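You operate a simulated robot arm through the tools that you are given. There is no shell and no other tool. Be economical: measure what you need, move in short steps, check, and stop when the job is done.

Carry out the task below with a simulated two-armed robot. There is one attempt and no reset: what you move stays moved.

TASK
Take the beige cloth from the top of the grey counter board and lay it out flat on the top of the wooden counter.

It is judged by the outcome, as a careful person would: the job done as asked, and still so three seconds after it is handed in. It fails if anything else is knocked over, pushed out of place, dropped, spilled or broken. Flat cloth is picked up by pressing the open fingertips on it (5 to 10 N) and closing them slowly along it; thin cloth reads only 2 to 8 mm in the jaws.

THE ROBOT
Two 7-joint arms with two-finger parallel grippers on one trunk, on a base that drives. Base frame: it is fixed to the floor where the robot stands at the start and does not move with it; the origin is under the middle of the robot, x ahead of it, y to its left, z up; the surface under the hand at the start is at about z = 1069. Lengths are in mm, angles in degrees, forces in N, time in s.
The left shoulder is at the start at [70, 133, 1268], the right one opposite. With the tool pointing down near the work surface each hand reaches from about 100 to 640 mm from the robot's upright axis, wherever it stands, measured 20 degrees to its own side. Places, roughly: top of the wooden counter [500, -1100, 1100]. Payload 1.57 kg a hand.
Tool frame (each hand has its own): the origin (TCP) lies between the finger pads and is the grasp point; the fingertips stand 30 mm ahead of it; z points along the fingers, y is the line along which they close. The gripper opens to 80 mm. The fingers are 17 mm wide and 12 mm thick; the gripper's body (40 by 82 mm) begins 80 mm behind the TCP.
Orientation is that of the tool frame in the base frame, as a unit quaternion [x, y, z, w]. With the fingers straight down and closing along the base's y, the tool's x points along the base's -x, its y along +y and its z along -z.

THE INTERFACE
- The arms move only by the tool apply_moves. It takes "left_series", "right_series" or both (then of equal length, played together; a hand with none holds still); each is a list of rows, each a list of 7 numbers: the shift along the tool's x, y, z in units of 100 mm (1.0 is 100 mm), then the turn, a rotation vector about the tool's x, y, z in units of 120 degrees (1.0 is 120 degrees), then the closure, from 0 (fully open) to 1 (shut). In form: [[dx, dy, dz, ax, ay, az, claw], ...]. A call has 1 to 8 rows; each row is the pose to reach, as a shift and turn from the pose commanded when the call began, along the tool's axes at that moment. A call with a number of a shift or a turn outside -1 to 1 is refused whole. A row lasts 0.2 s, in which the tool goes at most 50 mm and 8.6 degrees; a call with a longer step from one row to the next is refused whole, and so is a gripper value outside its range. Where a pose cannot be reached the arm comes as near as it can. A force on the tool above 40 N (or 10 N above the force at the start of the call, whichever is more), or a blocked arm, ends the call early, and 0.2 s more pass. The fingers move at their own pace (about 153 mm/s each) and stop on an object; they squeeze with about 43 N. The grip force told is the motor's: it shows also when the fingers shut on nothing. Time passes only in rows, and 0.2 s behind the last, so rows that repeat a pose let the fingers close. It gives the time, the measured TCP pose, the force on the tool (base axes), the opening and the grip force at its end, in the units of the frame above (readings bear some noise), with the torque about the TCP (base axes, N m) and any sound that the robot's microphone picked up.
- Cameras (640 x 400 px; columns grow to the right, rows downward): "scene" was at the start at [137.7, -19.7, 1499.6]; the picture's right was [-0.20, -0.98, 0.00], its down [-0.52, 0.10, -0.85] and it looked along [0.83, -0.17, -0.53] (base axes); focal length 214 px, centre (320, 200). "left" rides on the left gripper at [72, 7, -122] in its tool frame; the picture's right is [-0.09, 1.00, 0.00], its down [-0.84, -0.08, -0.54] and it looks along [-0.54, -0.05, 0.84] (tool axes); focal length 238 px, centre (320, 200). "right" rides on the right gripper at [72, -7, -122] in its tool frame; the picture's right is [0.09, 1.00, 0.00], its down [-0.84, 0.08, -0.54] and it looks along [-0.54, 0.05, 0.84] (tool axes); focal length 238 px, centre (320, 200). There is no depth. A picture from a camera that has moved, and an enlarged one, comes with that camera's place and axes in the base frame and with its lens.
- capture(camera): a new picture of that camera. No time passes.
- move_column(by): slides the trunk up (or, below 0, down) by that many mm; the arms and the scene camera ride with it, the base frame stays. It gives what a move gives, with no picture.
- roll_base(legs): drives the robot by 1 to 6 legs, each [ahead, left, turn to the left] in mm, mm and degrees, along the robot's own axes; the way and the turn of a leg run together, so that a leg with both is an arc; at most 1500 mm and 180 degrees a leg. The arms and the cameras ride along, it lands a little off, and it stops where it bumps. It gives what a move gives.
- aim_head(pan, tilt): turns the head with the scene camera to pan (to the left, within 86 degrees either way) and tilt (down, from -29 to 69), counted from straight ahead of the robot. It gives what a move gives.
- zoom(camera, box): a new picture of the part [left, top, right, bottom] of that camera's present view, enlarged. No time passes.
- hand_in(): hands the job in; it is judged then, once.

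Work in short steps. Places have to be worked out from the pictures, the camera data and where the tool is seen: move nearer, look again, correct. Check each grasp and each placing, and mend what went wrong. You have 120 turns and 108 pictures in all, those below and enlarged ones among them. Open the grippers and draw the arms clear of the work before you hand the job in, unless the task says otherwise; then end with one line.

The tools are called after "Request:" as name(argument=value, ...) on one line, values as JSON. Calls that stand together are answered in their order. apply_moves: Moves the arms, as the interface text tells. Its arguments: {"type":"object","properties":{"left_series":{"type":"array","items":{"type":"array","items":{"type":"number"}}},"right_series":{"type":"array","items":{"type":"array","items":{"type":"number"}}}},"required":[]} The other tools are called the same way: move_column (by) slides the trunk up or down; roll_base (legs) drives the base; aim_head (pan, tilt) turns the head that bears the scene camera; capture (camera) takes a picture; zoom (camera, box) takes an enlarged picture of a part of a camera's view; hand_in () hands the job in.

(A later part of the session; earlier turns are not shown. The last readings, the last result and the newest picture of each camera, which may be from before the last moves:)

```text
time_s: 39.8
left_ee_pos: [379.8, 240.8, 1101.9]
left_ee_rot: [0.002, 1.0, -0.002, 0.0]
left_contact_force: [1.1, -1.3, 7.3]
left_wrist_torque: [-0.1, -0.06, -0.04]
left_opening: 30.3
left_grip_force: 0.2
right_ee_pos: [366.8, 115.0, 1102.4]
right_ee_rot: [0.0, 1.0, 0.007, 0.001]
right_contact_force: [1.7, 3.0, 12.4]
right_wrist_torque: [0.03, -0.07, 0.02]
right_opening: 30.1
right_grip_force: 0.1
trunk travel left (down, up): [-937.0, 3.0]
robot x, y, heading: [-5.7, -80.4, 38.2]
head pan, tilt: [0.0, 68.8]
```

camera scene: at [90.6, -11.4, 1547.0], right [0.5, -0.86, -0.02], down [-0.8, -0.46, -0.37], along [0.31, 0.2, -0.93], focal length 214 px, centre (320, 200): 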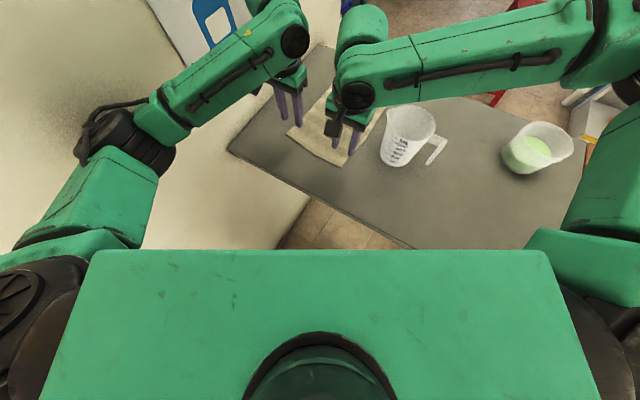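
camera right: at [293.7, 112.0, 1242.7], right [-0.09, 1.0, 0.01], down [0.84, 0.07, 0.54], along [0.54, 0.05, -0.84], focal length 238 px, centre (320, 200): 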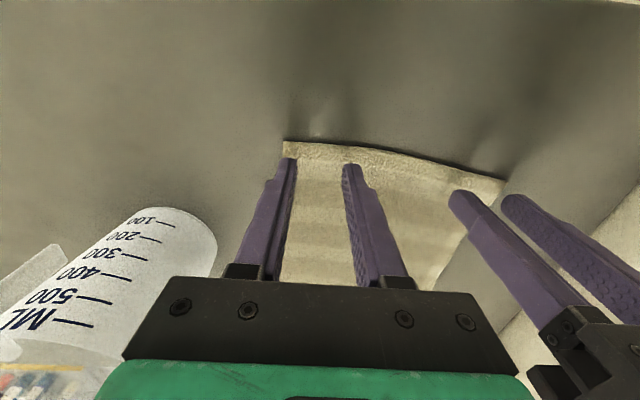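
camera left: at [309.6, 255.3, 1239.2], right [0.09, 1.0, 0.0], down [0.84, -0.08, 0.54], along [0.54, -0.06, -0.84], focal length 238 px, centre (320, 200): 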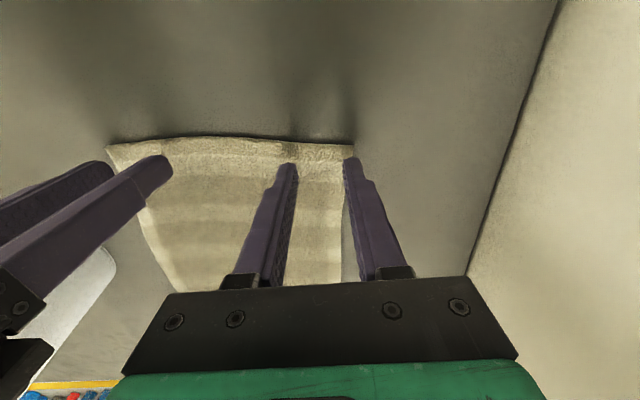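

Forces are in the useful band. I ease the right slightly and close both slowly.

Request:
apply_moves(left_series=[[0, 0, 0, 0, 0, 0, 0.67], [0, 0, 0, 0, 0, 0, 0.72], [0, 0, 0, 0, 0, 0, 0.77], [0, 0, 0, 0, 0, 0, 0.82], [0, 0, 0, 0, 0, 0, 0.87], [0, 0, 0, 0, 0, 0, 0.92], [0, 0, 0, 0, 0, 0, 0.97], [0, 0, 0, 0, 0, 0, 1]], right_series=[[0, 0, -0.005, 0, 0, 0, 0.67], [0, 0, -0.005, 0, 0, 0, 0.72], [0, 0, -0.005, 0, 0, 0, 0.77], [0, 0, -0.005, 0, 0, 0, 0.82], [0, 0, -0.005, 0, 0, 0, 0.87], [0, 0, -0.005, 0, 0, 0, 0.92], [0, 0, -0.005, 0, 0, 0, 0.97], [0, 0, -0.005, 0, 0, 0, 1]])

Request:
capture(camera="left")

Request:
capture(camera="right")

```text
time_s: 41.6
left_ee_pos: [379.1, 240.0, 1103.6]
left_ee_rot: [0.001, 1.0, -0.002, 0.0]
left_contact_force: [-1.2, 0.1, 4.4]
left_wrist_torque: [-0.02, 0.02, -0.03]
left_opening: 0.1
left_grip_force: 21.4
right_ee_pos: [365.6, 114.0, 1100.7]
right_ee_rot: [0.0, 1.0, 0.005, 0.001]
right_contact_force: [0.3, 0.1, 10.8]
right_wrist_torque: [0.0, -0.01, 0.02]
right_opening: 4.3
right_grip_force: 24.4
trunk travel left (down, up): [-937.0, 3.0]
robot x, y, heading: [-7.6, -78.3, 38.2]
head pan, tilt: [0.0, 68.8]
```

```text
85 pictures are left
camera left: at [307.9, 249.1, 1223.8], right [0.1, 1.0, 0.0], down [0.84, -0.08, 0.54], along [0.54, -0.05, -0.84], focal length 238 px, centre (320, 200)
```

left: 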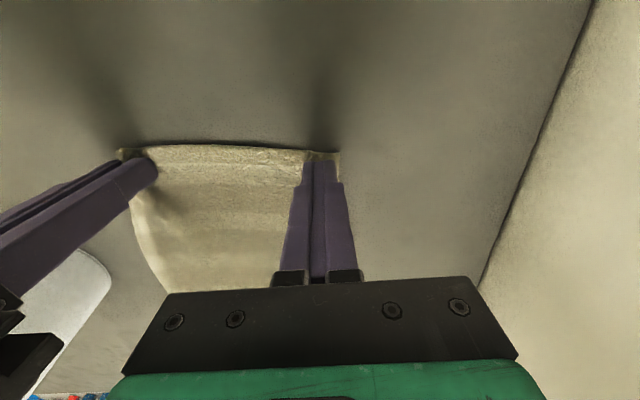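

```text
84 pictures are left
camera right: at [293.7, 105.4, 1224.3], right [-0.09, 1.0, 0.01], down [0.84, 0.07, 0.54], along [0.54, 0.06, -0.84], focal length 238 px, centre (320, 200)
```

right: 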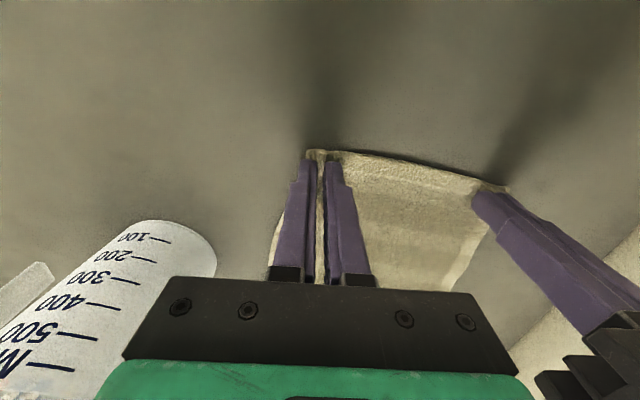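

The right hand has cloth (4.3 mm); the left closed on nothing. I reopen the left, shift 6 mm inward, and press again, keeping the right shut.

Request:
apply_moves(left_series=[[0, 0, -0.06, 0, 0, 0, 0.8], [0, -0.06, -0.06, 0, 0, 0, 0.62], [0, -0.06, -0.06, 0, 0, 0, 0.62], [0, -0.06, -0.02, 0, 0, 0, 0.62], [0, -0.06, 0.02, 0, 0, 0, 0.62]], right_series=[[0, 0, 0, 0, 0, 0, 1], [0, 0, 0, 0, 0, 0, 1], [0, 0, 0, 0, 0, 0, 1], [0, 0, 0, 0, 0, 0, 1], [0, 0, 0, 0, 0, 0, 1]])

Request:
capture(camera="left")

```text
time_s: 42.8
left_ee_pos: [378.6, 235.0, 1102.2]
left_ee_rot: [0.002, 1.0, -0.001, 0.0]
left_contact_force: [1.5, -0.4, 7.4]
left_wrist_torque: [-0.03, 0.03, 0.0]
left_opening: 30.5
left_grip_force: 0.0
right_ee_pos: [366.3, 112.9, 1102.1]
right_ee_rot: [0.0, 1.0, 0.004, 0.001]
right_contact_force: [-0.9, 1.4, 8.2]
right_wrist_torque: [0.01, -0.01, 0.04]
right_opening: 4.3
right_grip_force: 24.9
trunk travel left (down, up): [-937.0, 3.0]
robot x, y, heading: [-6.1, -80.7, 38.1]
head pan, tilt: [0.0, 68.8]
```

```text
83 pictures are left
camera left: at [306.4, 242.5, 1223.0], right [0.1, 1.0, 0.0], down [0.84, -0.08, 0.54], along [0.54, -0.05, -0.84], focal length 238 px, centre (320, 200)
```

left: 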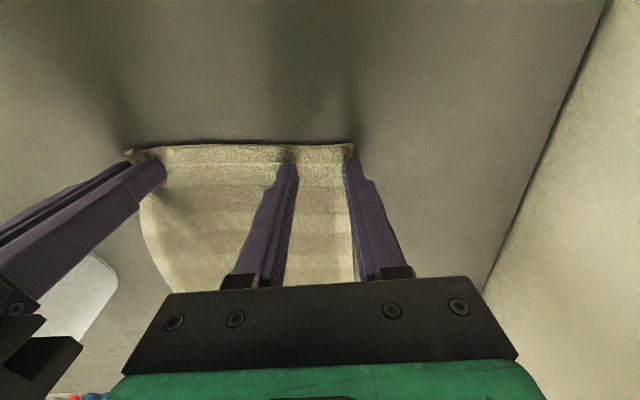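

The left hand's outer finger is just off the cloth edge. I lift slightly, move 13 mm inward and press to 7–9 N.

Request:
apply_moves(left_series=[[0, 0, -0.06, 0, 0, 0, 0.62], [0, -0.13, -0.06, 0, 0, 0, 0.62], [0, -0.13, -0.03, 0, 0, 0, 0.62], [0, -0.13, 0.005, 0, 0, 0, 0.62], [0, -0.13, 0.005, 0, 0, 0, 0.62]])

Request:
capture(camera="left")

```text
time_s: 44.0
left_ee_pos: [376.7, 224.6, 1105.9]
left_ee_rot: [-0.003, 1.0, -0.004, 0.005]
left_contact_force: [0.5, 0.5, -0.6]
left_wrist_torque: [0.01, 0.01, 0.01]
left_opening: 30.3
left_grip_force: 0.1
right_ee_pos: [365.3, 112.2, 1101.8]
right_ee_rot: [0.002, 1.0, 0.003, 0.001]
right_contact_force: [3.3, 7.3, 35.2]
right_wrist_torque: [0.3, -0.18, 0.01]
right_opening: 4.2
right_grip_force: 25.1
trunk travel left (down, up): [-937.0, 3.0]
robot x, y, heading: [-5.2, -75.1, 38.1]
head pan, tilt: [0.0, 68.8]
```

```text
82 pictures are left
camera left: at [305.1, 233.4, 1226.4], right [0.09, 1.0, -0.01], down [0.83, -0.07, 0.55], along [0.55, -0.05, -0.84], focal length 238 px, centre (320, 200)
```

left: 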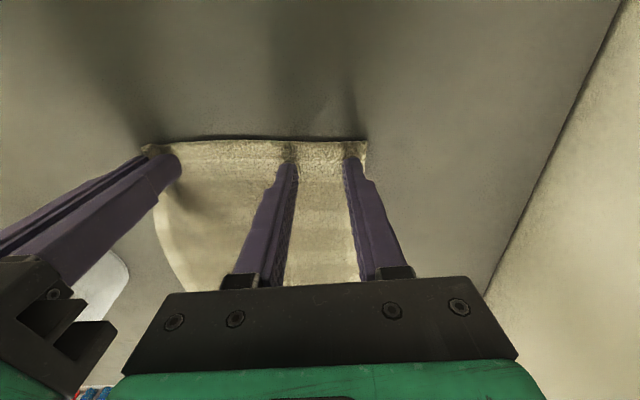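

The right hand is suddenly pressed at 35 N; the arms may be touching one another. I ease the right up 3 mm and look.

Request:
apply_moves(right_series=[[0, 0, -0.03, 0, 0, 0, 1]])

Request:
aim_head(pan=0, tilt=45)

Request:
capture(camera="scene")

```text
time_s: 44.4
left_ee_pos: [378.8, 226.0, 1105.8]
left_ee_rot: [-0.004, 1.0, -0.004, 0.004]
left_contact_force: [0.7, -0.1, 0.4]
left_wrist_torque: [0.03, 0.0, 0.0]
left_opening: 30.4
left_grip_force: 0.1
right_ee_pos: [366.5, 112.1, 1102.4]
right_ee_rot: [0.003, 1.0, 0.0, -0.002]
right_contact_force: [-0.2, 4.7, 18.6]
right_wrist_torque: [0.19, -0.06, 0.0]
right_opening: 4.4
right_grip_force: 24.8
trunk travel left (down, up): [-937.0, 3.0]
robot x, y, heading: [-3.1, -77.8, 38.4]
head pan, tilt: [0.0, 68.8]
```

```text
time_s: 45.3
left_ee_pos: [378.4, 225.6, 1105.1]
left_ee_rot: [-0.004, 1.0, -0.003, 0.003]
left_contact_force: [0.9, 0.0, 0.3]
left_wrist_torque: [-0.03, -0.03, -0.04]
left_opening: 30.4
left_grip_force: 0.0
right_ee_pos: [367.1, 111.0, 1102.5]
right_ee_rot: [0.003, 1.0, 0.0, -0.001]
right_contact_force: [-1.9, 1.1, 9.2]
right_wrist_torque: [0.05, 0.04, 0.0]
right_opening: 4.1
right_grip_force: 24.7
trunk travel left (down, up): [-937.0, 3.0]
robot x, y, heading: [-1.7, -78.7, 38.4]
head pan, tilt: [0.0, 45.0]
```

```text
81 pictures are left
camera scene: at [96.8, 1.0, 1575.2], right [0.62, -0.79, 0.0], down [-0.56, -0.44, -0.71], along [0.56, 0.44, -0.71], focal length 214 px, centre (320, 200)
```

scene: 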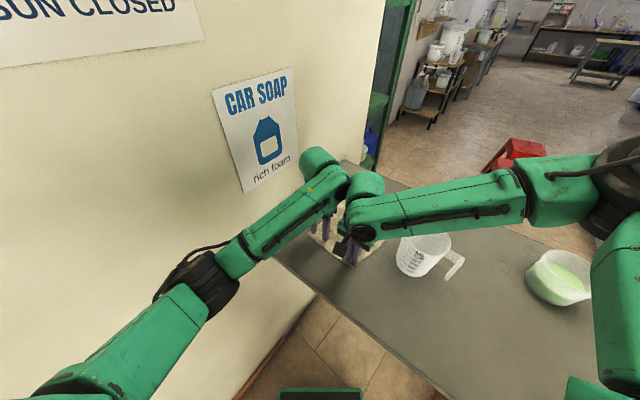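

The wrists touch when the hands come closer than about 115 mm. I move the left back out 6 mm with a narrower 18 mm opening so both its tips still land on cloth.

Request:
apply_moves(left_series=[[0, 0.06, 0, 0, 0, 0, 0.77], [0, 0.06, 0, 0, 0, 0, 0.77], [0, 0.06, 0.03, 0, 0, 0, 0.77], [0, 0.06, 0.03, 0, 0, 0, 0.77]])

Request:
zoom(camera="left", box=[100, 100, 460, 300])

```text
time_s: 46.3
left_ee_pos: [378.7, 226.9, 1102.4]
left_ee_rot: [0.0, 1.0, 0.0, 0.005]
left_contact_force: [3.6, 1.2, 28.2]
left_wrist_torque: [0.09, -0.02, -0.02]
left_opening: 18.2
left_grip_force: 0.1
right_ee_pos: [368.1, 111.6, 1104.9]
right_ee_rot: [0.002, 1.0, 0.006, 0.001]
right_contact_force: [-0.2, -0.5, 0.2]
right_wrist_torque: [-0.01, -0.02, 0.06]
right_opening: 3.9
right_grip_force: 24.7
trunk travel left (down, up): [-937.0, 3.0]
robot x, y, heading: [-3.8, -78.1, 38.6]
head pan, tilt: [0.0, 45.0]
```

```text
1.78 times, centred on (280, 200) of left
camera zoom: at [307.2, 234.6, 1222.1], right [0.09, 1.0, 0.0], down [0.83, -0.08, 0.55], along [0.55, -0.05, -0.84], focal length 424 px, centre (391, 200)
```

zoom: 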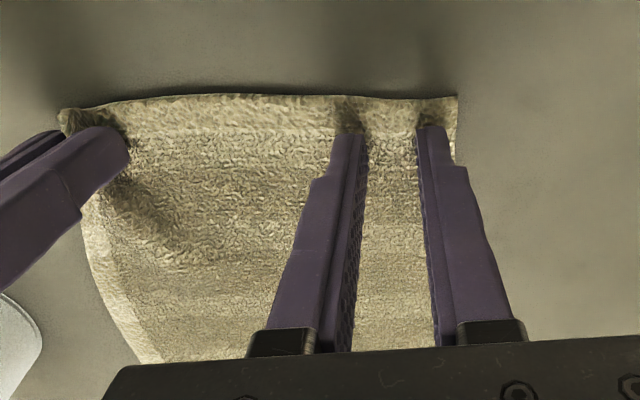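

Both left tips are on cloth, but at 28 N. I ease up 3 mm to get near 9 N.

Request:
apply_moves(left_series=[[0, 0, -0.025, 0, 0, 0, 0.77], [0, 0, -0.025, 0, 0, 0, 0.77]])

```text
time_s: 46.9
left_ee_pos: [377.8, 227.4, 1102.1]
left_ee_rot: [-0.001, 1.0, -0.002, 0.001]
left_contact_force: [5.2, 0.7, 26.2]
left_wrist_torque: [0.04, -0.17, 0.02]
left_opening: 18.3
left_grip_force: 0.0
right_ee_pos: [368.0, 113.6, 1106.2]
right_ee_rot: [0.001, 1.0, 0.007, 0.002]
right_contact_force: [0.8, -0.8, 0.2]
right_wrist_torque: [-0.03, -0.01, 0.05]
right_opening: 4.2
right_grip_force: 24.9
trunk travel left (down, up): [-937.0, 3.0]
robot x, y, heading: [-2.3, -75.6, 38.0]
head pan, tilt: [0.0, 45.0]
```

Request:
apply_moves(left_series=[[0, 0.02, -0.03, 0, 0, 0, 0.77], [0, 0.02, -0.03, 0, 0, 0, 0.77]])

```text
time_s: 47.5
left_ee_pos: [377.7, 227.7, 1102.5]
left_ee_rot: [0.001, 1.0, -0.002, -0.002]
left_contact_force: [3.1, -2.8, 16.1]
left_wrist_torque: [-0.04, -0.13, 0.0]
left_opening: 18.6
left_grip_force: 0.0
right_ee_pos: [369.4, 114.5, 1106.8]
right_ee_rot: [0.001, 1.0, 0.008, 0.0]
right_contact_force: [-0.2, -0.6, 0.1]
right_wrist_torque: [0.03, -0.02, 0.0]
right_opening: 4.4
right_grip_force: 24.3
trunk travel left (down, up): [-937.0, 3.0]
robot x, y, heading: [-4.2, -82.5, 38.1]
head pan, tilt: [0.0, 45.0]
```

The left is at 16 N; I ease by 1 mm more as I close slowly.

Request:
apply_moves(left_series=[[0, 0, -0.012, 0, 0, 0, 0.77], [0, 0, -0.012, 0, 0, 0, 0.81], [0, 0, -0.012, 0, 0, 0, 0.85], [0, 0, -0.012, 0, 0, 0, 0.89], [0, 0, -0.012, 0, 0, 0, 0.93], [0, 0, -0.012, 0, 0, 0, 0.97], [0, 0, -0.012, 0, 0, 0, 1], [0, 0, -0.012, 0, 0, 0, 1]])

Request:
capture(camera="left")

```text
time_s: 49.3
left_ee_pos: [379.6, 229.8, 1103.5]
left_ee_rot: [0.0, 1.0, -0.002, -0.001]
left_contact_force: [-0.4, -5.2, 3.1]
left_wrist_torque: [-0.11, 0.02, -0.01]
left_opening: 3.6
left_grip_force: 24.8
right_ee_pos: [367.6, 117.0, 1105.8]
right_ee_rot: [0.001, 1.0, 0.006, 0.0]
right_contact_force: [-0.4, 5.4, -0.4]
right_wrist_torque: [0.17, 0.01, 0.02]
right_opening: 4.6
right_grip_force: 24.7
trunk travel left (down, up): [-937.0, 3.0]
robot x, y, heading: [-4.8, -75.8, 38.5]
head pan, tilt: [0.0, 45.0]
```

```text
79 pictures are left
camera left: at [308.2, 238.6, 1224.0], right [0.09, 1.0, 0.0], down [0.84, -0.08, 0.54], along [0.54, -0.05, -0.84], focal length 238 px, centre (320, 200)
```

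left: 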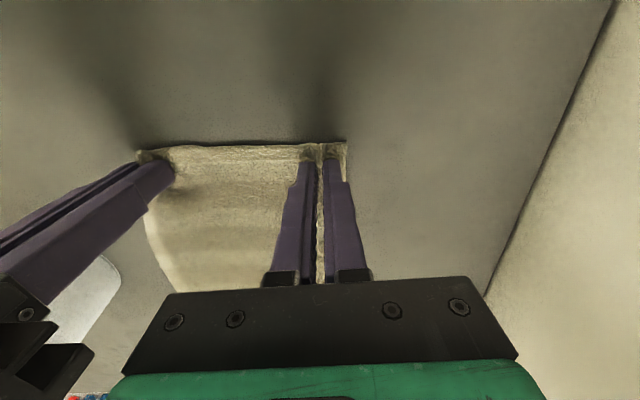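

Both hands hold cloth (3.6 and 4.6 mm). I lift both together.

Request:
apply_moves(left_series=[[0, 0, -0.15, 0, 0, 0, 1], [0, 0, -0.35, 0, 0, 0, 1], [0, 0, -0.6, 0, 0, 0, 1], [0, 0, -0.8, 0, 0, 0, 1], [0, 0, -1.0, 0, 0, 0, 1]], right_series=[[0, 0, -0.15, 0, 0, 0, 1], [0, 0, -0.35, 0, 0, 0, 1], [0, 0, -0.6, 0, 0, 0, 1], [0, 0, -0.8, 0, 0, 0, 1], [0, 0, -1.0, 0, 0, 0, 1]])

Request:
capture(camera="scene")

```text
time_s: 50.5
left_ee_pos: [379.1, 229.3, 1204.2]
left_ee_rot: [0.002, 1.0, -0.002, -0.001]
left_contact_force: [-1.5, -3.1, -0.7]
left_wrist_torque: [-0.05, 0.0, -0.02]
left_opening: 3.8
left_grip_force: 24.6
right_ee_pos: [367.5, 117.6, 1201.7]
right_ee_rot: [-0.001, 1.0, 0.003, -0.001]
right_contact_force: [-0.7, 2.5, -0.2]
right_wrist_torque: [0.07, -0.01, 0.04]
right_opening: 4.3
right_grip_force: 25.0
trunk travel left (down, up): [-937.0, 3.0]
robot x, y, heading: [-3.6, -77.9, 38.1]
head pan, tilt: [0.0, 45.0]
```

```text
78 pictures are left
camera scene: at [98.6, 1.6, 1575.1], right [0.62, -0.79, 0.0], down [-0.56, -0.44, -0.71], along [0.56, 0.44, -0.71], focal length 214 px, centre (320, 200)
```

scene: 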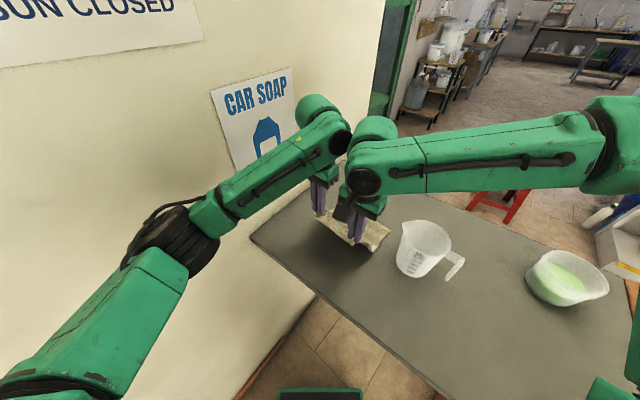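

The cloth is lifting cleanly, clear of the jug. I lift another 100 mm while drawing toward the robot.

Request:
apply_moves(left_series=[[0.05, 0, -0.25, 0, 0, 0, 1], [0.1, 0, -0.5, 0, 0, 0, 1], [0.15, 0, -0.75, 0, 0, 0, 1], [0.2, 0, -1.0, 0, 0, 0, 1]], right_series=[[0.05, 0, -0.25, 0, 0, 0, 1], [0.1, 0, -0.5, 0, 0, 0, 1], [0.15, 0, -0.75, 0, 0, 0, 1], [0.2, 0, -1.0, 0, 0, 0, 1]])

Request:
capture(camera="scene")

Request:
capture(camera="left")

```text
time_s: 51.5
left_ee_pos: [360.6, 232.9, 1305.5]
left_ee_rot: [0.002, 1.0, -0.002, -0.001]
left_contact_force: [0.0, -12.2, 0.8]
left_wrist_torque: [-0.39, -0.01, 0.01]
left_opening: 3.9
left_grip_force: 24.2
right_ee_pos: [347.8, 113.3, 1303.4]
right_ee_rot: [-0.001, 1.0, 0.006, 0.0]
right_contact_force: [0.1, 10.9, -0.2]
right_wrist_torque: [0.4, -0.05, 0.1]
right_opening: 4.6
right_grip_force: 24.5
trunk travel left (down, up): [-937.0, 3.0]
robot x, y, heading: [-0.3, -82.2, 38.3]
head pan, tilt: [0.0, 45.0]
```

```text
77 pictures are left
camera scene: at [98.3, 0.7, 1575.2], right [0.62, -0.79, 0.0], down [-0.56, -0.44, -0.71], along [0.56, 0.44, -0.71], focal length 214 px, centre (320, 200)
```

scene: 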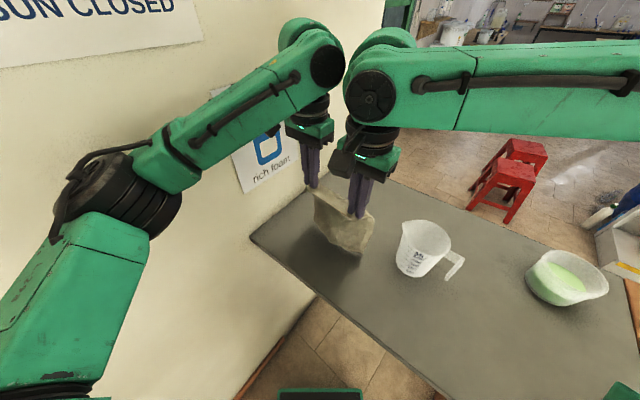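

```text
76 pictures are left
camera left: at [289.1, 240.7, 1425.6], right [0.1, 1.0, 0.0], down [0.84, -0.08, 0.54], along [0.54, -0.06, -0.84], focal length 238 px, centre (320, 200)
```

left: 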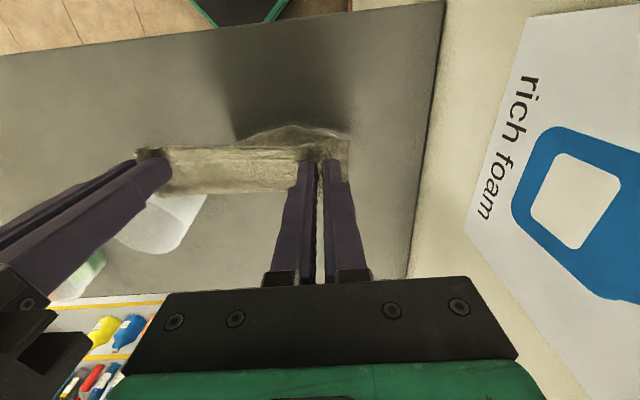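

The cloth hangs free between the hands with some tension (12 N), so I relax it by 3 mm and lift 45 mm more to clear the board.

Request:
apply_moves(left_series=[[0, -0.02, -0.2, 0, 0, 0, 1], [0, -0.03, -0.45, 0, 0, 0, 1], [0, -0.03, -0.45, 0, 0, 0, 1]], right_series=[[0, 0, -0.2, 0, 0, 0, 1], [0, 0, -0.45, 0, 0, 0, 1], [0, 0, -0.45, 0, 0, 0, 1]])

```text
time_s: 52.3
left_ee_pos: [361.8, 231.6, 1346.5]
left_ee_rot: [0.002, 1.0, -0.001, -0.001]
left_contact_force: [-0.5, -9.1, -0.1]
left_wrist_torque: [-0.26, -0.03, -0.01]
left_opening: 3.9
left_grip_force: 24.8
right_ee_pos: [347.6, 114.0, 1347.2]
right_ee_rot: [0.0, 1.0, 0.003, 0.0]
right_contact_force: [-0.3, 10.7, -0.4]
right_wrist_torque: [0.29, 0.02, 0.07]
right_opening: 4.6
right_grip_force: 25.2
trunk travel left (down, up): [-937.0, 3.0]
robot x, y, heading: [-3.3, -77.5, 38.1]
head pan, tilt: [0.0, 45.0]
```

Now I drive straight back (-x) about 320 mm so the cloth comes off over the near edge, away from the jug.

Request:
roll_base(legs=[[-126, 98, 0], [-126, 98, 0]])

Request:
capture(camera="scene")

```text
time_s: 54.7
left_ee_pos: [44.1, 227.3, 1346.6]
left_ee_rot: [0.001, 1.0, -0.002, -0.002]
left_contact_force: [-0.2, -7.8, -0.4]
left_wrist_torque: [-0.26, 0.04, 0.05]
left_opening: 3.8
left_grip_force: 25.0
right_ee_pos: [29.6, 111.1, 1346.5]
right_ee_rot: [-0.001, 1.0, 0.004, -0.002]
right_contact_force: [1.2, 8.3, -0.5]
right_wrist_torque: [0.28, 0.03, 0.08]
right_opening: 4.4
right_grip_force: 24.7
trunk travel left (down, up): [-937.0, 3.0]
robot x, y, heading: [-322.6, -79.5, 38.5]
head pan, tilt: [0.0, 45.0]
```

```text
75 pictures are left
camera scene: at [-217.6, -2.2, 1574.9], right [0.62, -0.78, 0.0], down [-0.56, -0.44, -0.71], along [0.55, 0.44, -0.71], focal length 214 px, centre (320, 200)
```

scene: 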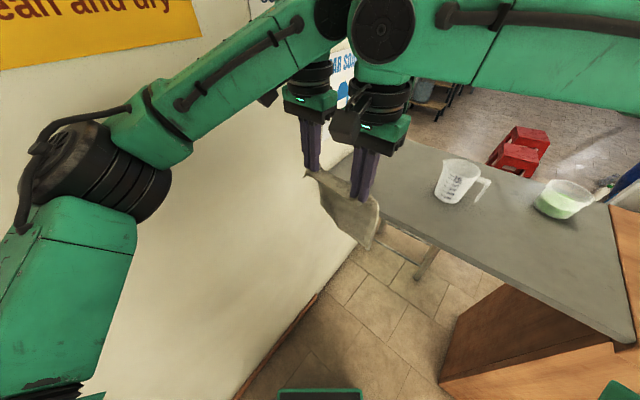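

The cloth is held well off the counter. I turn to face ahead.

Request:
roll_base(legs=[[0, 0, -38]])

Request:
aim_head(pan=-45, tilt=35)

Request:
capture(camera="scene")

```text
time_s: 56.9
left_ee_pos: [153.9, -63.9, 1347.0]
left_ee_rot: [0.327, 0.945, -0.002, -0.002]
left_contact_force: [-4.8, -5.5, 1.0]
left_wrist_torque: [-0.18, 0.19, 0.07]
left_opening: 4.1
left_grip_force: 24.9
right_ee_pos: [70.8, -145.6, 1346.7]
right_ee_rot: [0.325, 0.946, 0.003, 0.001]
right_contact_force: [5.8, 5.3, 0.1]
right_wrist_torque: [0.17, -0.15, 0.13]
right_opening: 4.1
right_grip_force: 25.3
trunk travel left (down, up): [-937.0, 3.0]
robot x, y, heading: [-323.8, -79.0, 0.2]
head pan, tilt: [0.0, 45.0]
```

```text
time_s: 58.0
left_ee_pos: [153.7, -65.0, 1348.1]
left_ee_rot: [0.328, 0.945, -0.003, -0.002]
left_contact_force: [-4.3, -5.4, 0.0]
left_wrist_torque: [-0.2, 0.12, 0.06]
left_opening: 3.5
left_grip_force: 24.6
right_ee_pos: [70.5, -147.2, 1347.0]
right_ee_rot: [0.326, 0.945, 0.004, 0.001]
right_contact_force: [4.7, 5.0, -1.2]
right_wrist_torque: [0.17, -0.16, 0.16]
right_opening: 4.3
right_grip_force: 24.8
trunk travel left (down, up): [-937.0, 3.0]
robot x, y, heading: [-323.8, -82.2, 0.2]
head pan, tilt: [-45.0, 35.0]
```

```text
74 pictures are left
camera scene: at [-211.5, -145.6, 1590.0], right [-0.7, -0.71, 0.0], down [-0.41, 0.4, -0.82], along [0.58, -0.58, -0.57], focal length 214 px, centre (320, 200)
```

scene: 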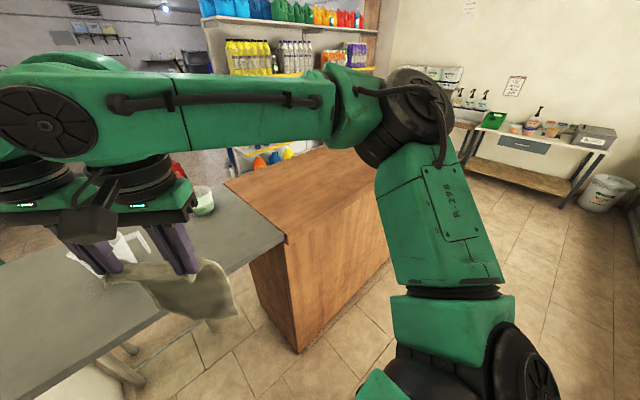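

The wooden counter spans about x 235–745, from y≈-430 rightward, and its top is empty here. I swing the left hand about the right so the held edge lies across the robot's front.

Request:
apply_moves(left_series=[[0.148, 0.01, 0, 0, 0, -0.061, 1], [0.31, 0, 0, 0, 0, -0.122, 1], [0.45, -0.027, 0, 0, 0, -0.183, 1], [0.608, -0.084, 0, 0, 0, -0.245, 1], [0.737, -0.147, 0, 0, 0, -0.306, 1], [0.869, -0.238, 0, 0, 0, -0.367, 1]], right_series=[[0, 0, 0, 0, 0, -0.061, 1], [0, 0, 0, 0, 0, -0.122, 1], [0, 0, 0, 0, 0, -0.183, 1], [0, 0, 0, 0, 0, -0.245, 1], [0, 0, 0, 0, 0, -0.306, 1], [0, 0, 0, 0, 0, -0.367, 1]])

Request:
aim_head(pan=0, tilt=40)

Request:
capture(camera="scene")

```text
time_s: 59.5
left_ee_pos: [71.1, -29.7, 1348.9]
left_ee_rot: [-0.053, 0.999, -0.001, -0.002]
left_contact_force: [0.3, -10.7, -0.2]
left_wrist_torque: [-0.31, 0.0, -0.05]
left_opening: 3.6
left_grip_force: 24.3
right_ee_pos: [70.5, -147.1, 1347.9]
right_ee_rot: [-0.054, 0.999, 0.003, 0.003]
right_contact_force: [-0.9, 9.8, 0.3]
right_wrist_torque: [0.31, 0.05, 0.0]
right_opening: 4.3
right_grip_force: 24.4
trunk travel left (down, up): [-937.0, 3.0]
robot x, y, heading: [-327.3, -78.8, -0.0]
head pan, tilt: [-45.0, 35.0]
```

```text
time_s: 60.6
left_ee_pos: [72.7, -28.9, 1348.9]
left_ee_rot: [-0.051, 0.999, 0.0, -0.001]
left_contact_force: [0.3, -9.1, -0.2]
left_wrist_torque: [-0.3, -0.01, -0.06]
left_opening: 3.9
left_grip_force: 24.5
right_ee_pos: [71.4, -147.3, 1347.3]
right_ee_rot: [-0.052, 0.999, 0.002, 0.003]
right_contact_force: [-1.4, 9.2, -0.8]
right_wrist_torque: [0.3, 0.03, 0.05]
right_opening: 4.4
right_grip_force: 24.8
trunk travel left (down, up): [-937.0, 3.0]
robot x, y, heading: [-325.5, -84.3, 0.2]
head pan, tilt: [0.0, 40.0]
```

```text
73 pictures are left
camera scene: at [-189.1, -83.5, 1582.4], right [0.0, -1.0, 0.0], down [-0.64, 0.0, -0.77], along [0.77, 0.0, -0.64], focal length 214 px, centre (320, 200)
```

scene: 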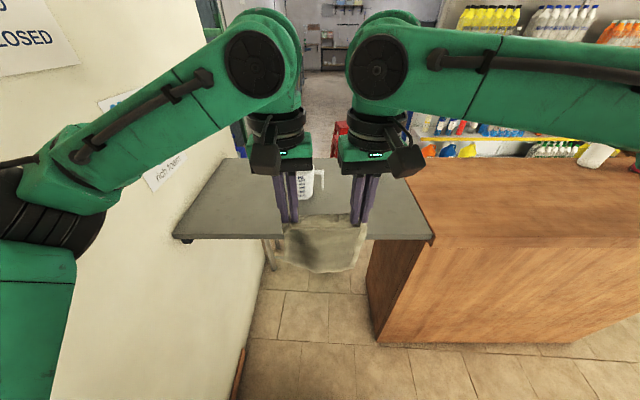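

The edge is held square across the front. I drive right about 770 mm alongside the wooden counter.

Request:
roll_base(legs=[[0, -770, 0]])

Request:
capture(camera="scene")

```text
time_s: 64.8
left_ee_pos: [80.3, -808.6, 1348.8]
left_ee_rot: [-0.06, 0.998, -0.002, -0.003]
left_contact_force: [1.5, -9.5, -0.7]
left_wrist_torque: [-0.34, -0.01, -0.02]
left_opening: 4.0
left_grip_force: 24.9
right_ee_pos: [81.2, -926.2, 1347.5]
right_ee_rot: [-0.061, 0.998, 0.002, 0.003]
right_contact_force: [-0.7, 9.1, 0.2]
right_wrist_torque: [0.26, 0.05, 0.01]
right_opening: 4.6
right_grip_force: 25.1
trunk travel left (down, up): [-937.0, 3.0]
robot x, y, heading: [-315.4, -866.1, 1.2]
head pan, tilt: [0.0, 40.0]
```

```text
72 pictures are left
camera scene: at [-179.9, -866.1, 1582.4], right [0.02, -1.0, 0.0], down [-0.64, -0.01, -0.77], along [0.77, 0.01, -0.64], focal length 214 px, centre (320, 200)
```

scene: 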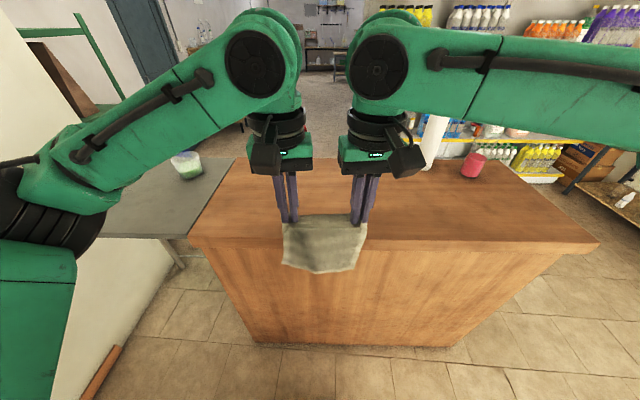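

The spot ahead is empty; a bottle and a red cup stand far right at y<-1300. I raise the hands a bit, then drive forward so the cloth goes over the counter.

Request:
apply_moves(left_series=[[0, 0, -0.2, 0, 0, 0, 1], [0, 0, -0.4, 0, 0, 0, 1]], right_series=[[0, 0, -0.2, 0, 0, 0, 1], [0, 0, -0.4, 0, 0, 0, 1]])

Request:
roll_base(legs=[[0, 0, -1.2], [300, 0, 0]])

Request:
capture(camera="scene")

Request:
capture(camera="right")

```text
time_s: 65.4
left_ee_pos: [82.2, -809.5, 1385.8]
left_ee_rot: [-0.058, 0.998, -0.002, -0.002]
left_contact_force: [1.0, -13.4, -2.4]
left_wrist_torque: [-0.4, -0.06, 0.0]
left_opening: 4.0
left_grip_force: 24.8
right_ee_pos: [83.0, -929.5, 1378.6]
right_ee_rot: [-0.059, 0.998, 0.006, 0.003]
right_contact_force: [-1.2, 13.5, 1.1]
right_wrist_torque: [0.42, 0.01, 0.05]
right_opening: 4.7
right_grip_force: 25.3
right hand out of reach, approached as far as the arm can: row 2
trunk travel left (down, up): [-937.0, 3.0]
robot x, y, heading: [-314.0, -874.1, 1.3]
head pan, tilt: [0.0, 40.0]
```

```text
time_s: 67.8
left_ee_pos: [383.9, -815.2, 1387.7]
left_ee_rot: [-0.049, 0.999, -0.001, -0.001]
left_contact_force: [0.8, -15.7, -0.4]
left_wrist_torque: [-0.47, -0.07, 0.04]
left_opening: 4.2
left_grip_force: 25.1
right_ee_pos: [383.6, -935.5, 1379.1]
right_ee_rot: [-0.05, 0.999, 0.006, 0.005]
right_contact_force: [-1.5, 16.1, 1.4]
right_wrist_torque: [0.5, 0.04, 0.13]
right_opening: 4.8
right_grip_force: 25.0
trunk travel left (down, up): [-937.0, 3.0]
robot x, y, heading: [-11.6, -868.1, 0.5]
head pan, tilt: [0.0, 40.0]
```

```text
71 pictures are left
camera scene: at [121.6, -870.2, 1582.8], right [0.0, -1.0, 0.0], down [-0.64, 0.0, -0.77], along [0.77, 0.0, -0.64], focal length 214 px, centre (320, 200)
```

scene: 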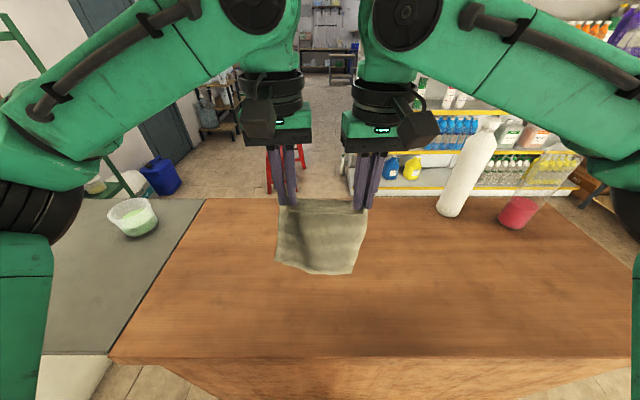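

```text
70 pictures are left
camera right: at [311.0, -951.3, 1501.0], right [-0.19, 0.98, 0.01], down [0.82, 0.15, 0.55], along [0.54, 0.11, -0.83], focal length 238 px, centre (320, 200)
```

right: 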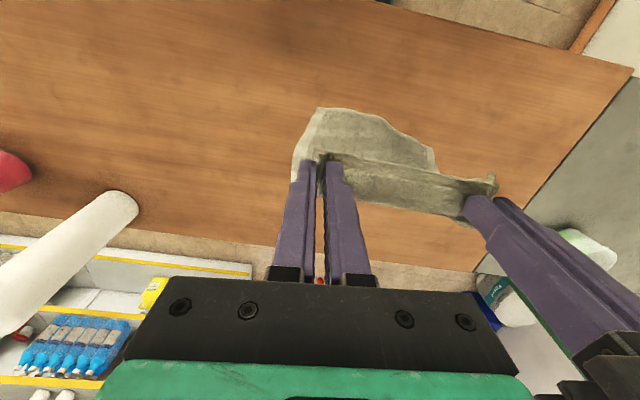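

Nothing is near the laying area. I extend both hands forward about 100 mm, sliding slightly right for the right arm's reach and relaxing the tension a little.

Request:
apply_moves(left_series=[[-0.25, -0.11, 0.15, 0, 0, 0, 1], [-0.5, -0.19, 0.28, 0, 0, 0, 1], [-0.75, -0.26, 0.4, 0, 0, 0, 1], [-0.97, -0.32, 0.5, 0, 0, 0, 1]], right_series=[[-0.25, -0.07, 0.12, 0, 0, 0, 1], [-0.5, -0.14, 0.22, 0, 0, 0, 1], [-0.75, -0.21, 0.32, 0, 0, 0, 1], [-0.97, -0.28, 0.42, 0, 0, 0, 1]])

```text
time_s: 68.8
left_ee_pos: [487.8, -839.4, 1334.5]
left_ee_rot: [-0.047, 0.999, -0.005, -0.003]
left_contact_force: [-10.1, -30.3, 7.0]
left_wrist_torque: [-1.04, 0.36, -0.16]
left_opening: 4.7
left_grip_force: 25.0
right_ee_pos: [441.9, -962.5, 1358.1]
right_ee_rot: [-0.051, 0.999, 0.009, 0.005]
right_contact_force: [11.1, 30.3, -6.1]
right_wrist_torque: [0.87, -0.25, 0.22]
right_opening: 6.3
right_grip_force: 26.1
right hand out of reach, approached as far as the arm can: row 1, 2, 3, 4
trunk travel left (down, up): [-937.0, 3.0]
robot x, y, heading: [-7.4, -869.7, 0.4]
head pan, tilt: [0.0, 40.0]
```

The right hand lagged and the cloth is taut (30 N), so I bring the left back level at once.

Request:
apply_moves(left_series=[[0.25, -0.05, -0.1, 0, 0, 0, 1], [0.43, -0.08, -0.1, 0, 0, 0, 1]], right_series=[[0, 0, 0.1, 0, 0, 0, 1], [0, 0, 0.15, 0, 0, 0, 1]])

Request:
capture(camera="scene")

```text
time_s: 69.4
left_ee_pos: [446.1, -849.0, 1347.1]
left_ee_rot: [-0.051, 0.999, -0.001, -0.001]
left_contact_force: [0.7, -3.3, 0.0]
left_wrist_torque: [-0.1, 0.0, -0.06]
left_opening: 3.7
left_grip_force: 24.7
right_ee_pos: [437.8, -964.4, 1344.9]
right_ee_rot: [-0.049, 0.999, 0.003, 0.004]
right_contact_force: [-0.1, 3.5, -0.3]
right_wrist_torque: [0.1, 0.01, 0.05]
right_opening: 3.9
right_grip_force: 24.6
trunk travel left (down, up): [-937.0, 3.0]
robot x, y, heading: [-12.7, -868.5, 0.3]
head pan, tilt: [0.0, 40.0]
```

```text
69 pictures are left
camera scene: at [124.1, -870.2, 1582.5], right [0.0, -1.0, 0.0], down [-0.64, 0.0, -0.77], along [0.77, 0.0, -0.64], focal length 214 px, centre (320, 200)
```

scene: 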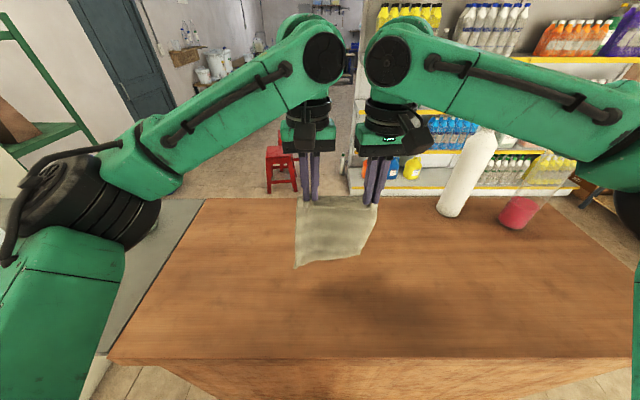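

Tension is back to 3 N and both hold. I advance both in small steps with a slight lowering.

Request:
apply_moves(left_series=[[-0.1, -0.01, 0.06, 0, 0, 0, 1], [-0.2, -0.02, 0.12, 0, 0, 0, 1], [-0.3, -0.03, 0.18, 0, 0, 0, 1], [-0.3, -0.03, 0.18, 0, 0, 0, 1]], right_series=[[-0.12, -0.01, 0.06, 0, 0, 0, 1], [-0.25, -0.02, 0.12, 0, 0, 0, 1], [-0.37, -0.03, 0.18, 0, 0, 0, 1], [-0.37, -0.03, 0.18, 0, 0, 0, 1]])

```text
time_s: 70.4
left_ee_pos: [474.0, -852.0, 1328.5]
left_ee_rot: [-0.049, 0.999, -0.002, -0.002]
left_contact_force: [-0.5, -10.1, 0.3]
left_wrist_torque: [-0.29, -0.01, -0.04]
left_opening: 4.0
left_grip_force: 24.3
right_ee_pos: [460.8, -971.0, 1335.2]
right_ee_rot: [-0.05, 0.999, 0.006, 0.004]
right_contact_force: [0.8, 10.0, -0.7]
right_wrist_torque: [0.28, -0.02, 0.11]
right_opening: 4.4
right_grip_force: 24.6
right hand out of reach, approached as far as the arm can: row 2, 3, 4
trunk travel left (down, up): [-937.0, 3.0]
robot x, y, heading: [-9.5, -868.1, 0.2]
head pan, tilt: [0.0, 40.0]
```

I use the last known-safe bit of base travel (16 mm) and then go forward and down a little more.

Request:
roll_base(legs=[[16, 0, 0]])

Request:
apply_moves(left_series=[[-0.08, -0.06, 0.06, 0, 0, 0, 1], [-0.16, -0.09, 0.14, 0, 0, 0, 1], [-0.2, -0.11, 0.22, 0, 0, 0, 1]], right_series=[[-0.1, -0.03, 0.1, 0, 0, 0, 1], [-0.22, -0.06, 0.2, 0, 0, 0, 1], [-0.32, -0.09, 0.3, 0, 0, 0, 1]])

Request:
capture(camera="scene")

Request:
capture(camera="right")

```text
time_s: 71.2
left_ee_pos: [485.7, -849.9, 1330.4]
left_ee_rot: [-0.05, 0.999, -0.002, -0.001]
left_contact_force: [-1.1, -10.7, 1.2]
left_wrist_torque: [-0.37, -0.05, -0.07]
left_opening: 3.8
left_grip_force: 24.9
right_ee_pos: [472.2, -970.9, 1336.8]
right_ee_rot: [-0.05, 0.999, 0.006, 0.006]
right_contact_force: [0.0, 9.9, -0.5]
right_wrist_torque: [0.35, -0.04, 0.09]
right_opening: 4.3
right_grip_force: 24.6
trunk travel left (down, up): [-937.0, 3.0]
robot x, y, heading: [5.7, -868.3, 0.1]
head pan, tilt: [0.0, 40.0]
```

```text
time_s: 72.0
left_ee_pos: [511.1, -860.9, 1308.8]
left_ee_rot: [-0.048, 0.999, -0.003, -0.001]
left_contact_force: [1.4, -13.9, -0.3]
left_wrist_torque: [-0.46, -0.01, -0.05]
left_opening: 4.3
left_grip_force: 24.8
right_ee_pos: [500.1, -983.2, 1304.1]
right_ee_rot: [-0.05, 0.999, 0.007, 0.005]
right_contact_force: [0.4, 14.3, 0.8]
right_wrist_torque: [0.42, 0.02, 0.18]
right_opening: 4.5
right_grip_force: 25.1
right hand out of reach, approached as far as the arm can: row 1, 2, 3
trunk travel left (down, up): [-937.0, 3.0]
robot x, y, heading: [4.8, -868.8, 0.3]
head pan, tilt: [0.0, 40.0]
```

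```text
68 pictures are left
camera scene: at [139.7, -870.1, 1582.6], right [0.0, -1.0, 0.0], down [-0.64, 0.0, -0.77], along [0.77, 0.0, -0.64], focal length 214 px, centre (320, 200)
```

scene: 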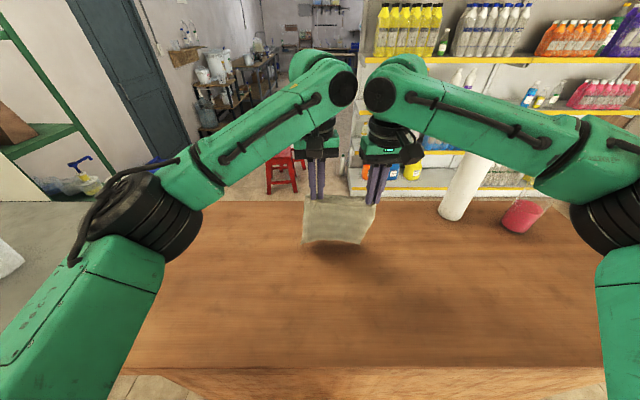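

```text
67 pictures are left
camera right: at [427.5, -998.5, 1425.7], right [-0.19, 0.98, 0.01], down [0.82, 0.15, 0.55], along [0.54, 0.12, -0.83], focal length 238 px, centre (320, 200)
```

right: 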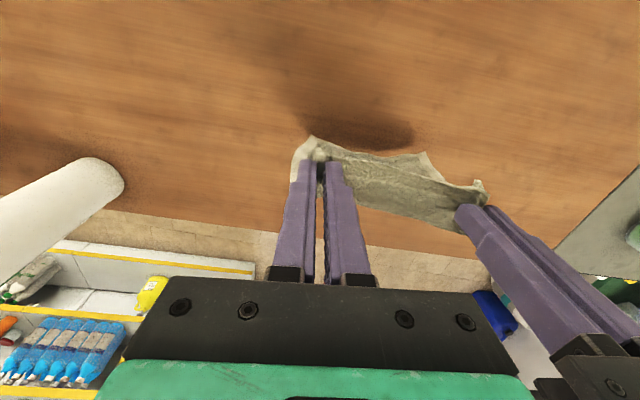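

The hem is just touching the wood, slightly beyond the hands. Now I lay it: draw both hands back toward the robot while lowering.

Request:
apply_moves(left_series=[[0.28, 0.0, 0.12, 0, 0, 0, 1], [0.5, 0.02, 0.32, 0, 0, 0, 1], [0.72, 0.05, 0.55, 0, 0, 0, 1], [0.92, 0.06, 0.8, 0, 0, 0, 1]], right_series=[[0.18, 0.02, 0.08, 0, 0, 0, 1], [0.4, 0.04, 0.28, 0, 0, 0, 1], [0.62, 0.06, 0.5, 0, 0, 0, 1], [0.82, 0.08, 0.75, 0, 0, 0, 1]])

Request:
capture(camera="scene")

Request:
capture(camera="left")

```text
time_s: 73.0
left_ee_pos: [414.6, -862.4, 1229.3]
left_ee_rot: [-0.051, 0.999, -0.002, -0.001]
left_contact_force: [1.1, -12.6, -0.8]
left_wrist_torque: [-0.41, -0.03, 0.0]
left_opening: 3.7
left_grip_force: 25.1
right_ee_pos: [416.4, -983.3, 1228.9]
right_ee_rot: [-0.049, 0.999, 0.006, 0.005]
right_contact_force: [-1.4, 12.5, 0.6]
right_wrist_torque: [0.46, 0.07, 0.14]
right_opening: 4.5
right_grip_force: 24.6
trunk travel left (down, up): [-937.0, 3.0]
robot x, y, heading: [7.6, -869.7, 0.1]
head pan, tilt: [0.0, 40.0]
```

```text
66 pictures are left
camera scene: at [140.0, -869.9, 1582.5], right [0.0, -1.0, 0.0], down [-0.64, 0.0, -0.77], along [0.77, 0.0, -0.64], focal length 214 px, centre (320, 200)
```

scene: 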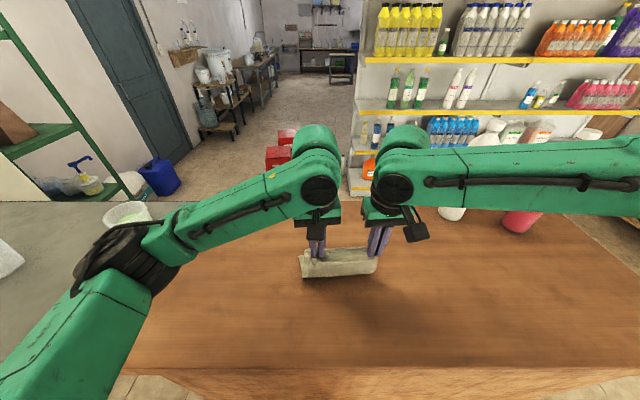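

```text
65 pictures are left
camera left: at [344.2, -861.2, 1350.2], right [-0.01, 1.0, 0.0], down [0.84, 0.01, 0.54], along [0.54, 0.0, -0.84], focal length 238 px, centre (320, 200)
```

left: 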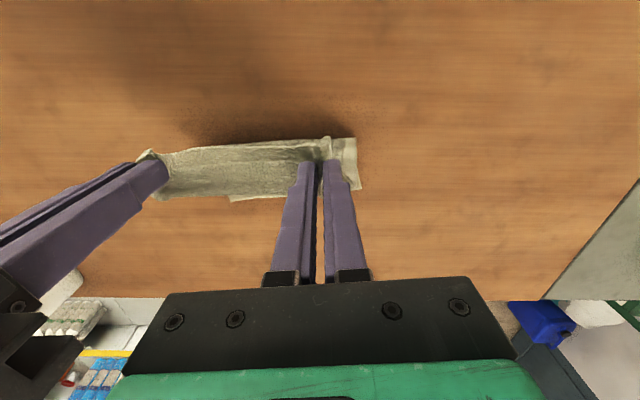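

The hem lies on the wood at about x=518, with the cloth trailing from it. I continue back and down.

Request:
apply_moves(left_series=[[0.22, -0.01, 0.25, 0, 0, 0, 1], [0.44, 0.01, 0.5, 0, 0, 0, 1], [0.66, 0.03, 0.75, 0, 0, 0, 1], [0.88, 0.05, 1.0, 0, 0, 0, 1]], right_series=[[0.22, 0.02, 0.25, 0, 0, 0, 1], [0.44, 0.04, 0.5, 0, 0, 0, 1], [0.66, 0.06, 0.75, 0, 0, 0, 1], [0.88, 0.08, 1.0, 0, 0, 0, 1]])

Request:
capture(camera="scene")

Request:
capture(camera="left")

```text
time_s: 74.0
left_ee_pos: [329.0, -867.7, 1128.8]
left_ee_rot: [-0.049, 0.999, -0.003, -0.002]
left_contact_force: [0.1, -2.4, -0.5]
left_wrist_torque: [-0.06, 0.0, 0.0]
left_opening: 3.7
left_grip_force: 24.7
right_ee_pos: [334.9, -980.9, 1128.3]
right_ee_rot: [-0.049, 0.999, 0.005, 0.004]
right_contact_force: [0.1, 1.7, 0.6]
right_wrist_torque: [0.03, -0.01, 0.04]
right_opening: 4.0
right_grip_force: 24.7
right hand out of reach, approached as far as the arm can: row 4
trunk travel left (down, up): [-937.0, 3.0]
robot x, y, heading: [6.2, -866.4, 0.0]
head pan, tilt: [0.0, 40.0]
```

```text
64 pictures are left
camera scene: at [139.8, -869.6, 1582.6], right [0.0, -1.0, 0.0], down [-0.64, 0.0, -0.77], along [0.77, 0.0, -0.64], focal length 214 px, centre (320, 200)
```

scene: 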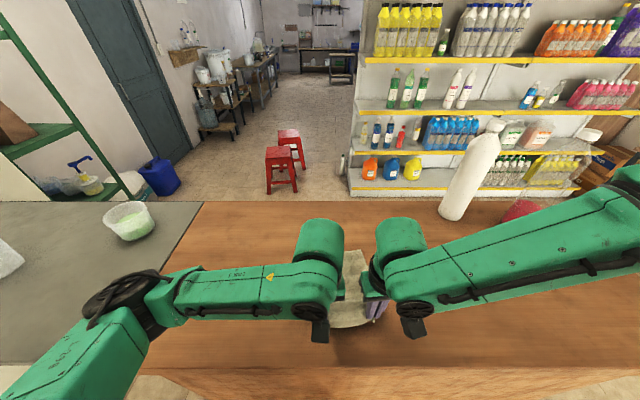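

```text
63 pictures are left
camera left: at [257.3, -867.4, 1249.3], right [-0.01, 1.0, 0.0], down [0.84, 0.01, 0.54], along [0.54, 0.0, -0.84], focal length 238 px, centre (320, 200)
```

left: 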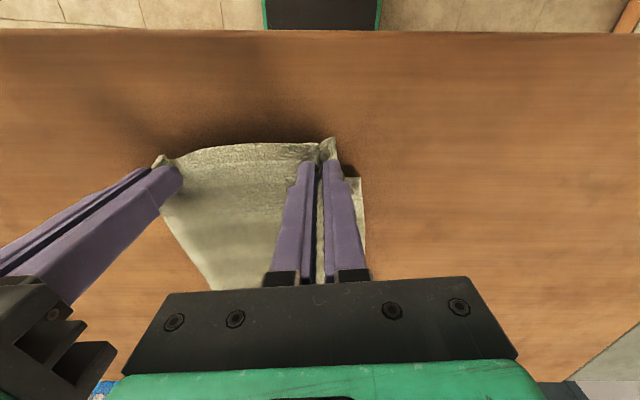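

The cloth is laying out well. I lower to just above the wood, then use the base to draw back slightly and pull it straight.

Request:
apply_moves(left_series=[[0.02, 0.02, 0.1, 0, 0, 0, 1], [0.04, 0.03, 0.2, 0, 0, 0, 1]], right_series=[[0.06, 0, 0.1, 0, 0, 0, 1], [0.1, 0, 0.2, 0, 0, 0, 1]])

Request:
roll_base(legs=[[-25, 0, 0]])

Request:
capture(camera="left")

Request:
capture(camera="right")

```text
time_s: 74.6
left_ee_pos: [325.4, -865.3, 1107.1]
left_ee_rot: [-0.049, 0.999, -0.004, -0.002]
left_contact_force: [2.3, -6.9, 2.0]
left_wrist_torque: [-0.23, -0.02, 0.0]
left_opening: 3.9
left_grip_force: 24.8
right_ee_pos: [333.0, -979.5, 1127.3]
right_ee_rot: [-0.05, 0.999, 0.007, 0.003]
right_contact_force: [-1.5, 7.0, -0.4]
right_wrist_torque: [0.21, 0.03, 0.11]
right_opening: 4.3
right_grip_force: 25.0
right hand out of reach, approached as far as the arm can: row 1, 2
trunk travel left (down, up): [-937.0, 3.0]
robot x, y, heading: [6.7, -867.1, 0.0]
head pan, tilt: [0.0, 40.0]
```

```text
time_s: 75.4
left_ee_pos: [306.7, -865.4, 1105.7]
left_ee_rot: [-0.051, 0.999, -0.002, -0.004]
left_contact_force: [2.0, -7.6, 2.2]
left_wrist_torque: [-0.25, -0.01, -0.01]
left_opening: 4.0
left_grip_force: 24.9
right_ee_pos: [315.4, -980.2, 1125.7]
right_ee_rot: [-0.049, 0.999, 0.006, -0.001]
right_contact_force: [-0.8, 7.7, -0.9]
right_wrist_torque: [0.26, 0.08, 0.1]
right_opening: 4.5
right_grip_force: 25.2
trunk travel left (down, up): [-937.0, 3.0]
robot x, y, heading: [-19.4, -866.2, 0.1]
head pan, tilt: [0.0, 40.0]
```

```text
62 pictures are left
camera left: at [236.1, -864.2, 1227.2], right [-0.01, 1.0, 0.0], down [0.85, 0.01, 0.53], along [0.53, 0.0, -0.85], focal length 238 px, centre (320, 200)
```

left: 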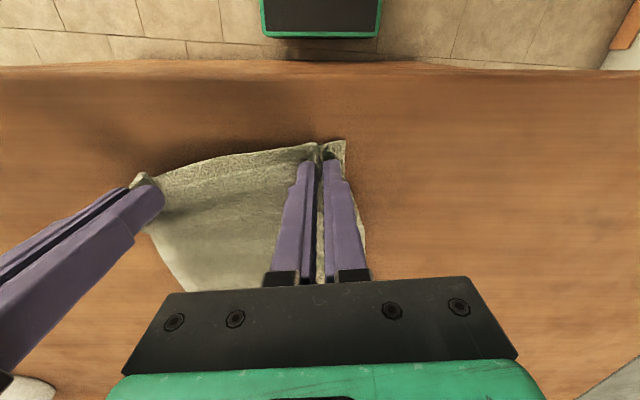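

```text
61 pictures are left
camera right: at [244.8, -995.4, 1247.8], right [-0.19, 0.98, 0.01], down [0.83, 0.15, 0.54], along [0.53, 0.11, -0.84], focal length 238 px, centre (320, 200)
```

right: 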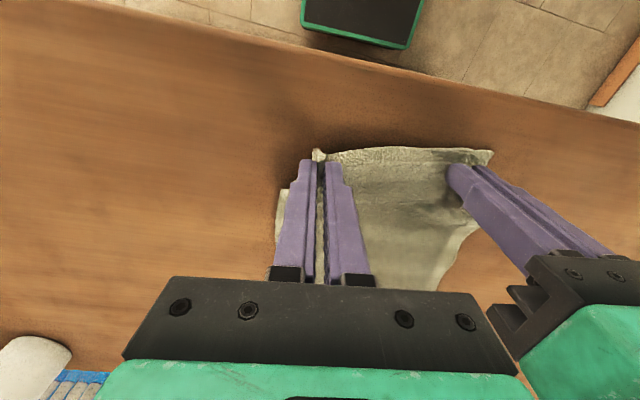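

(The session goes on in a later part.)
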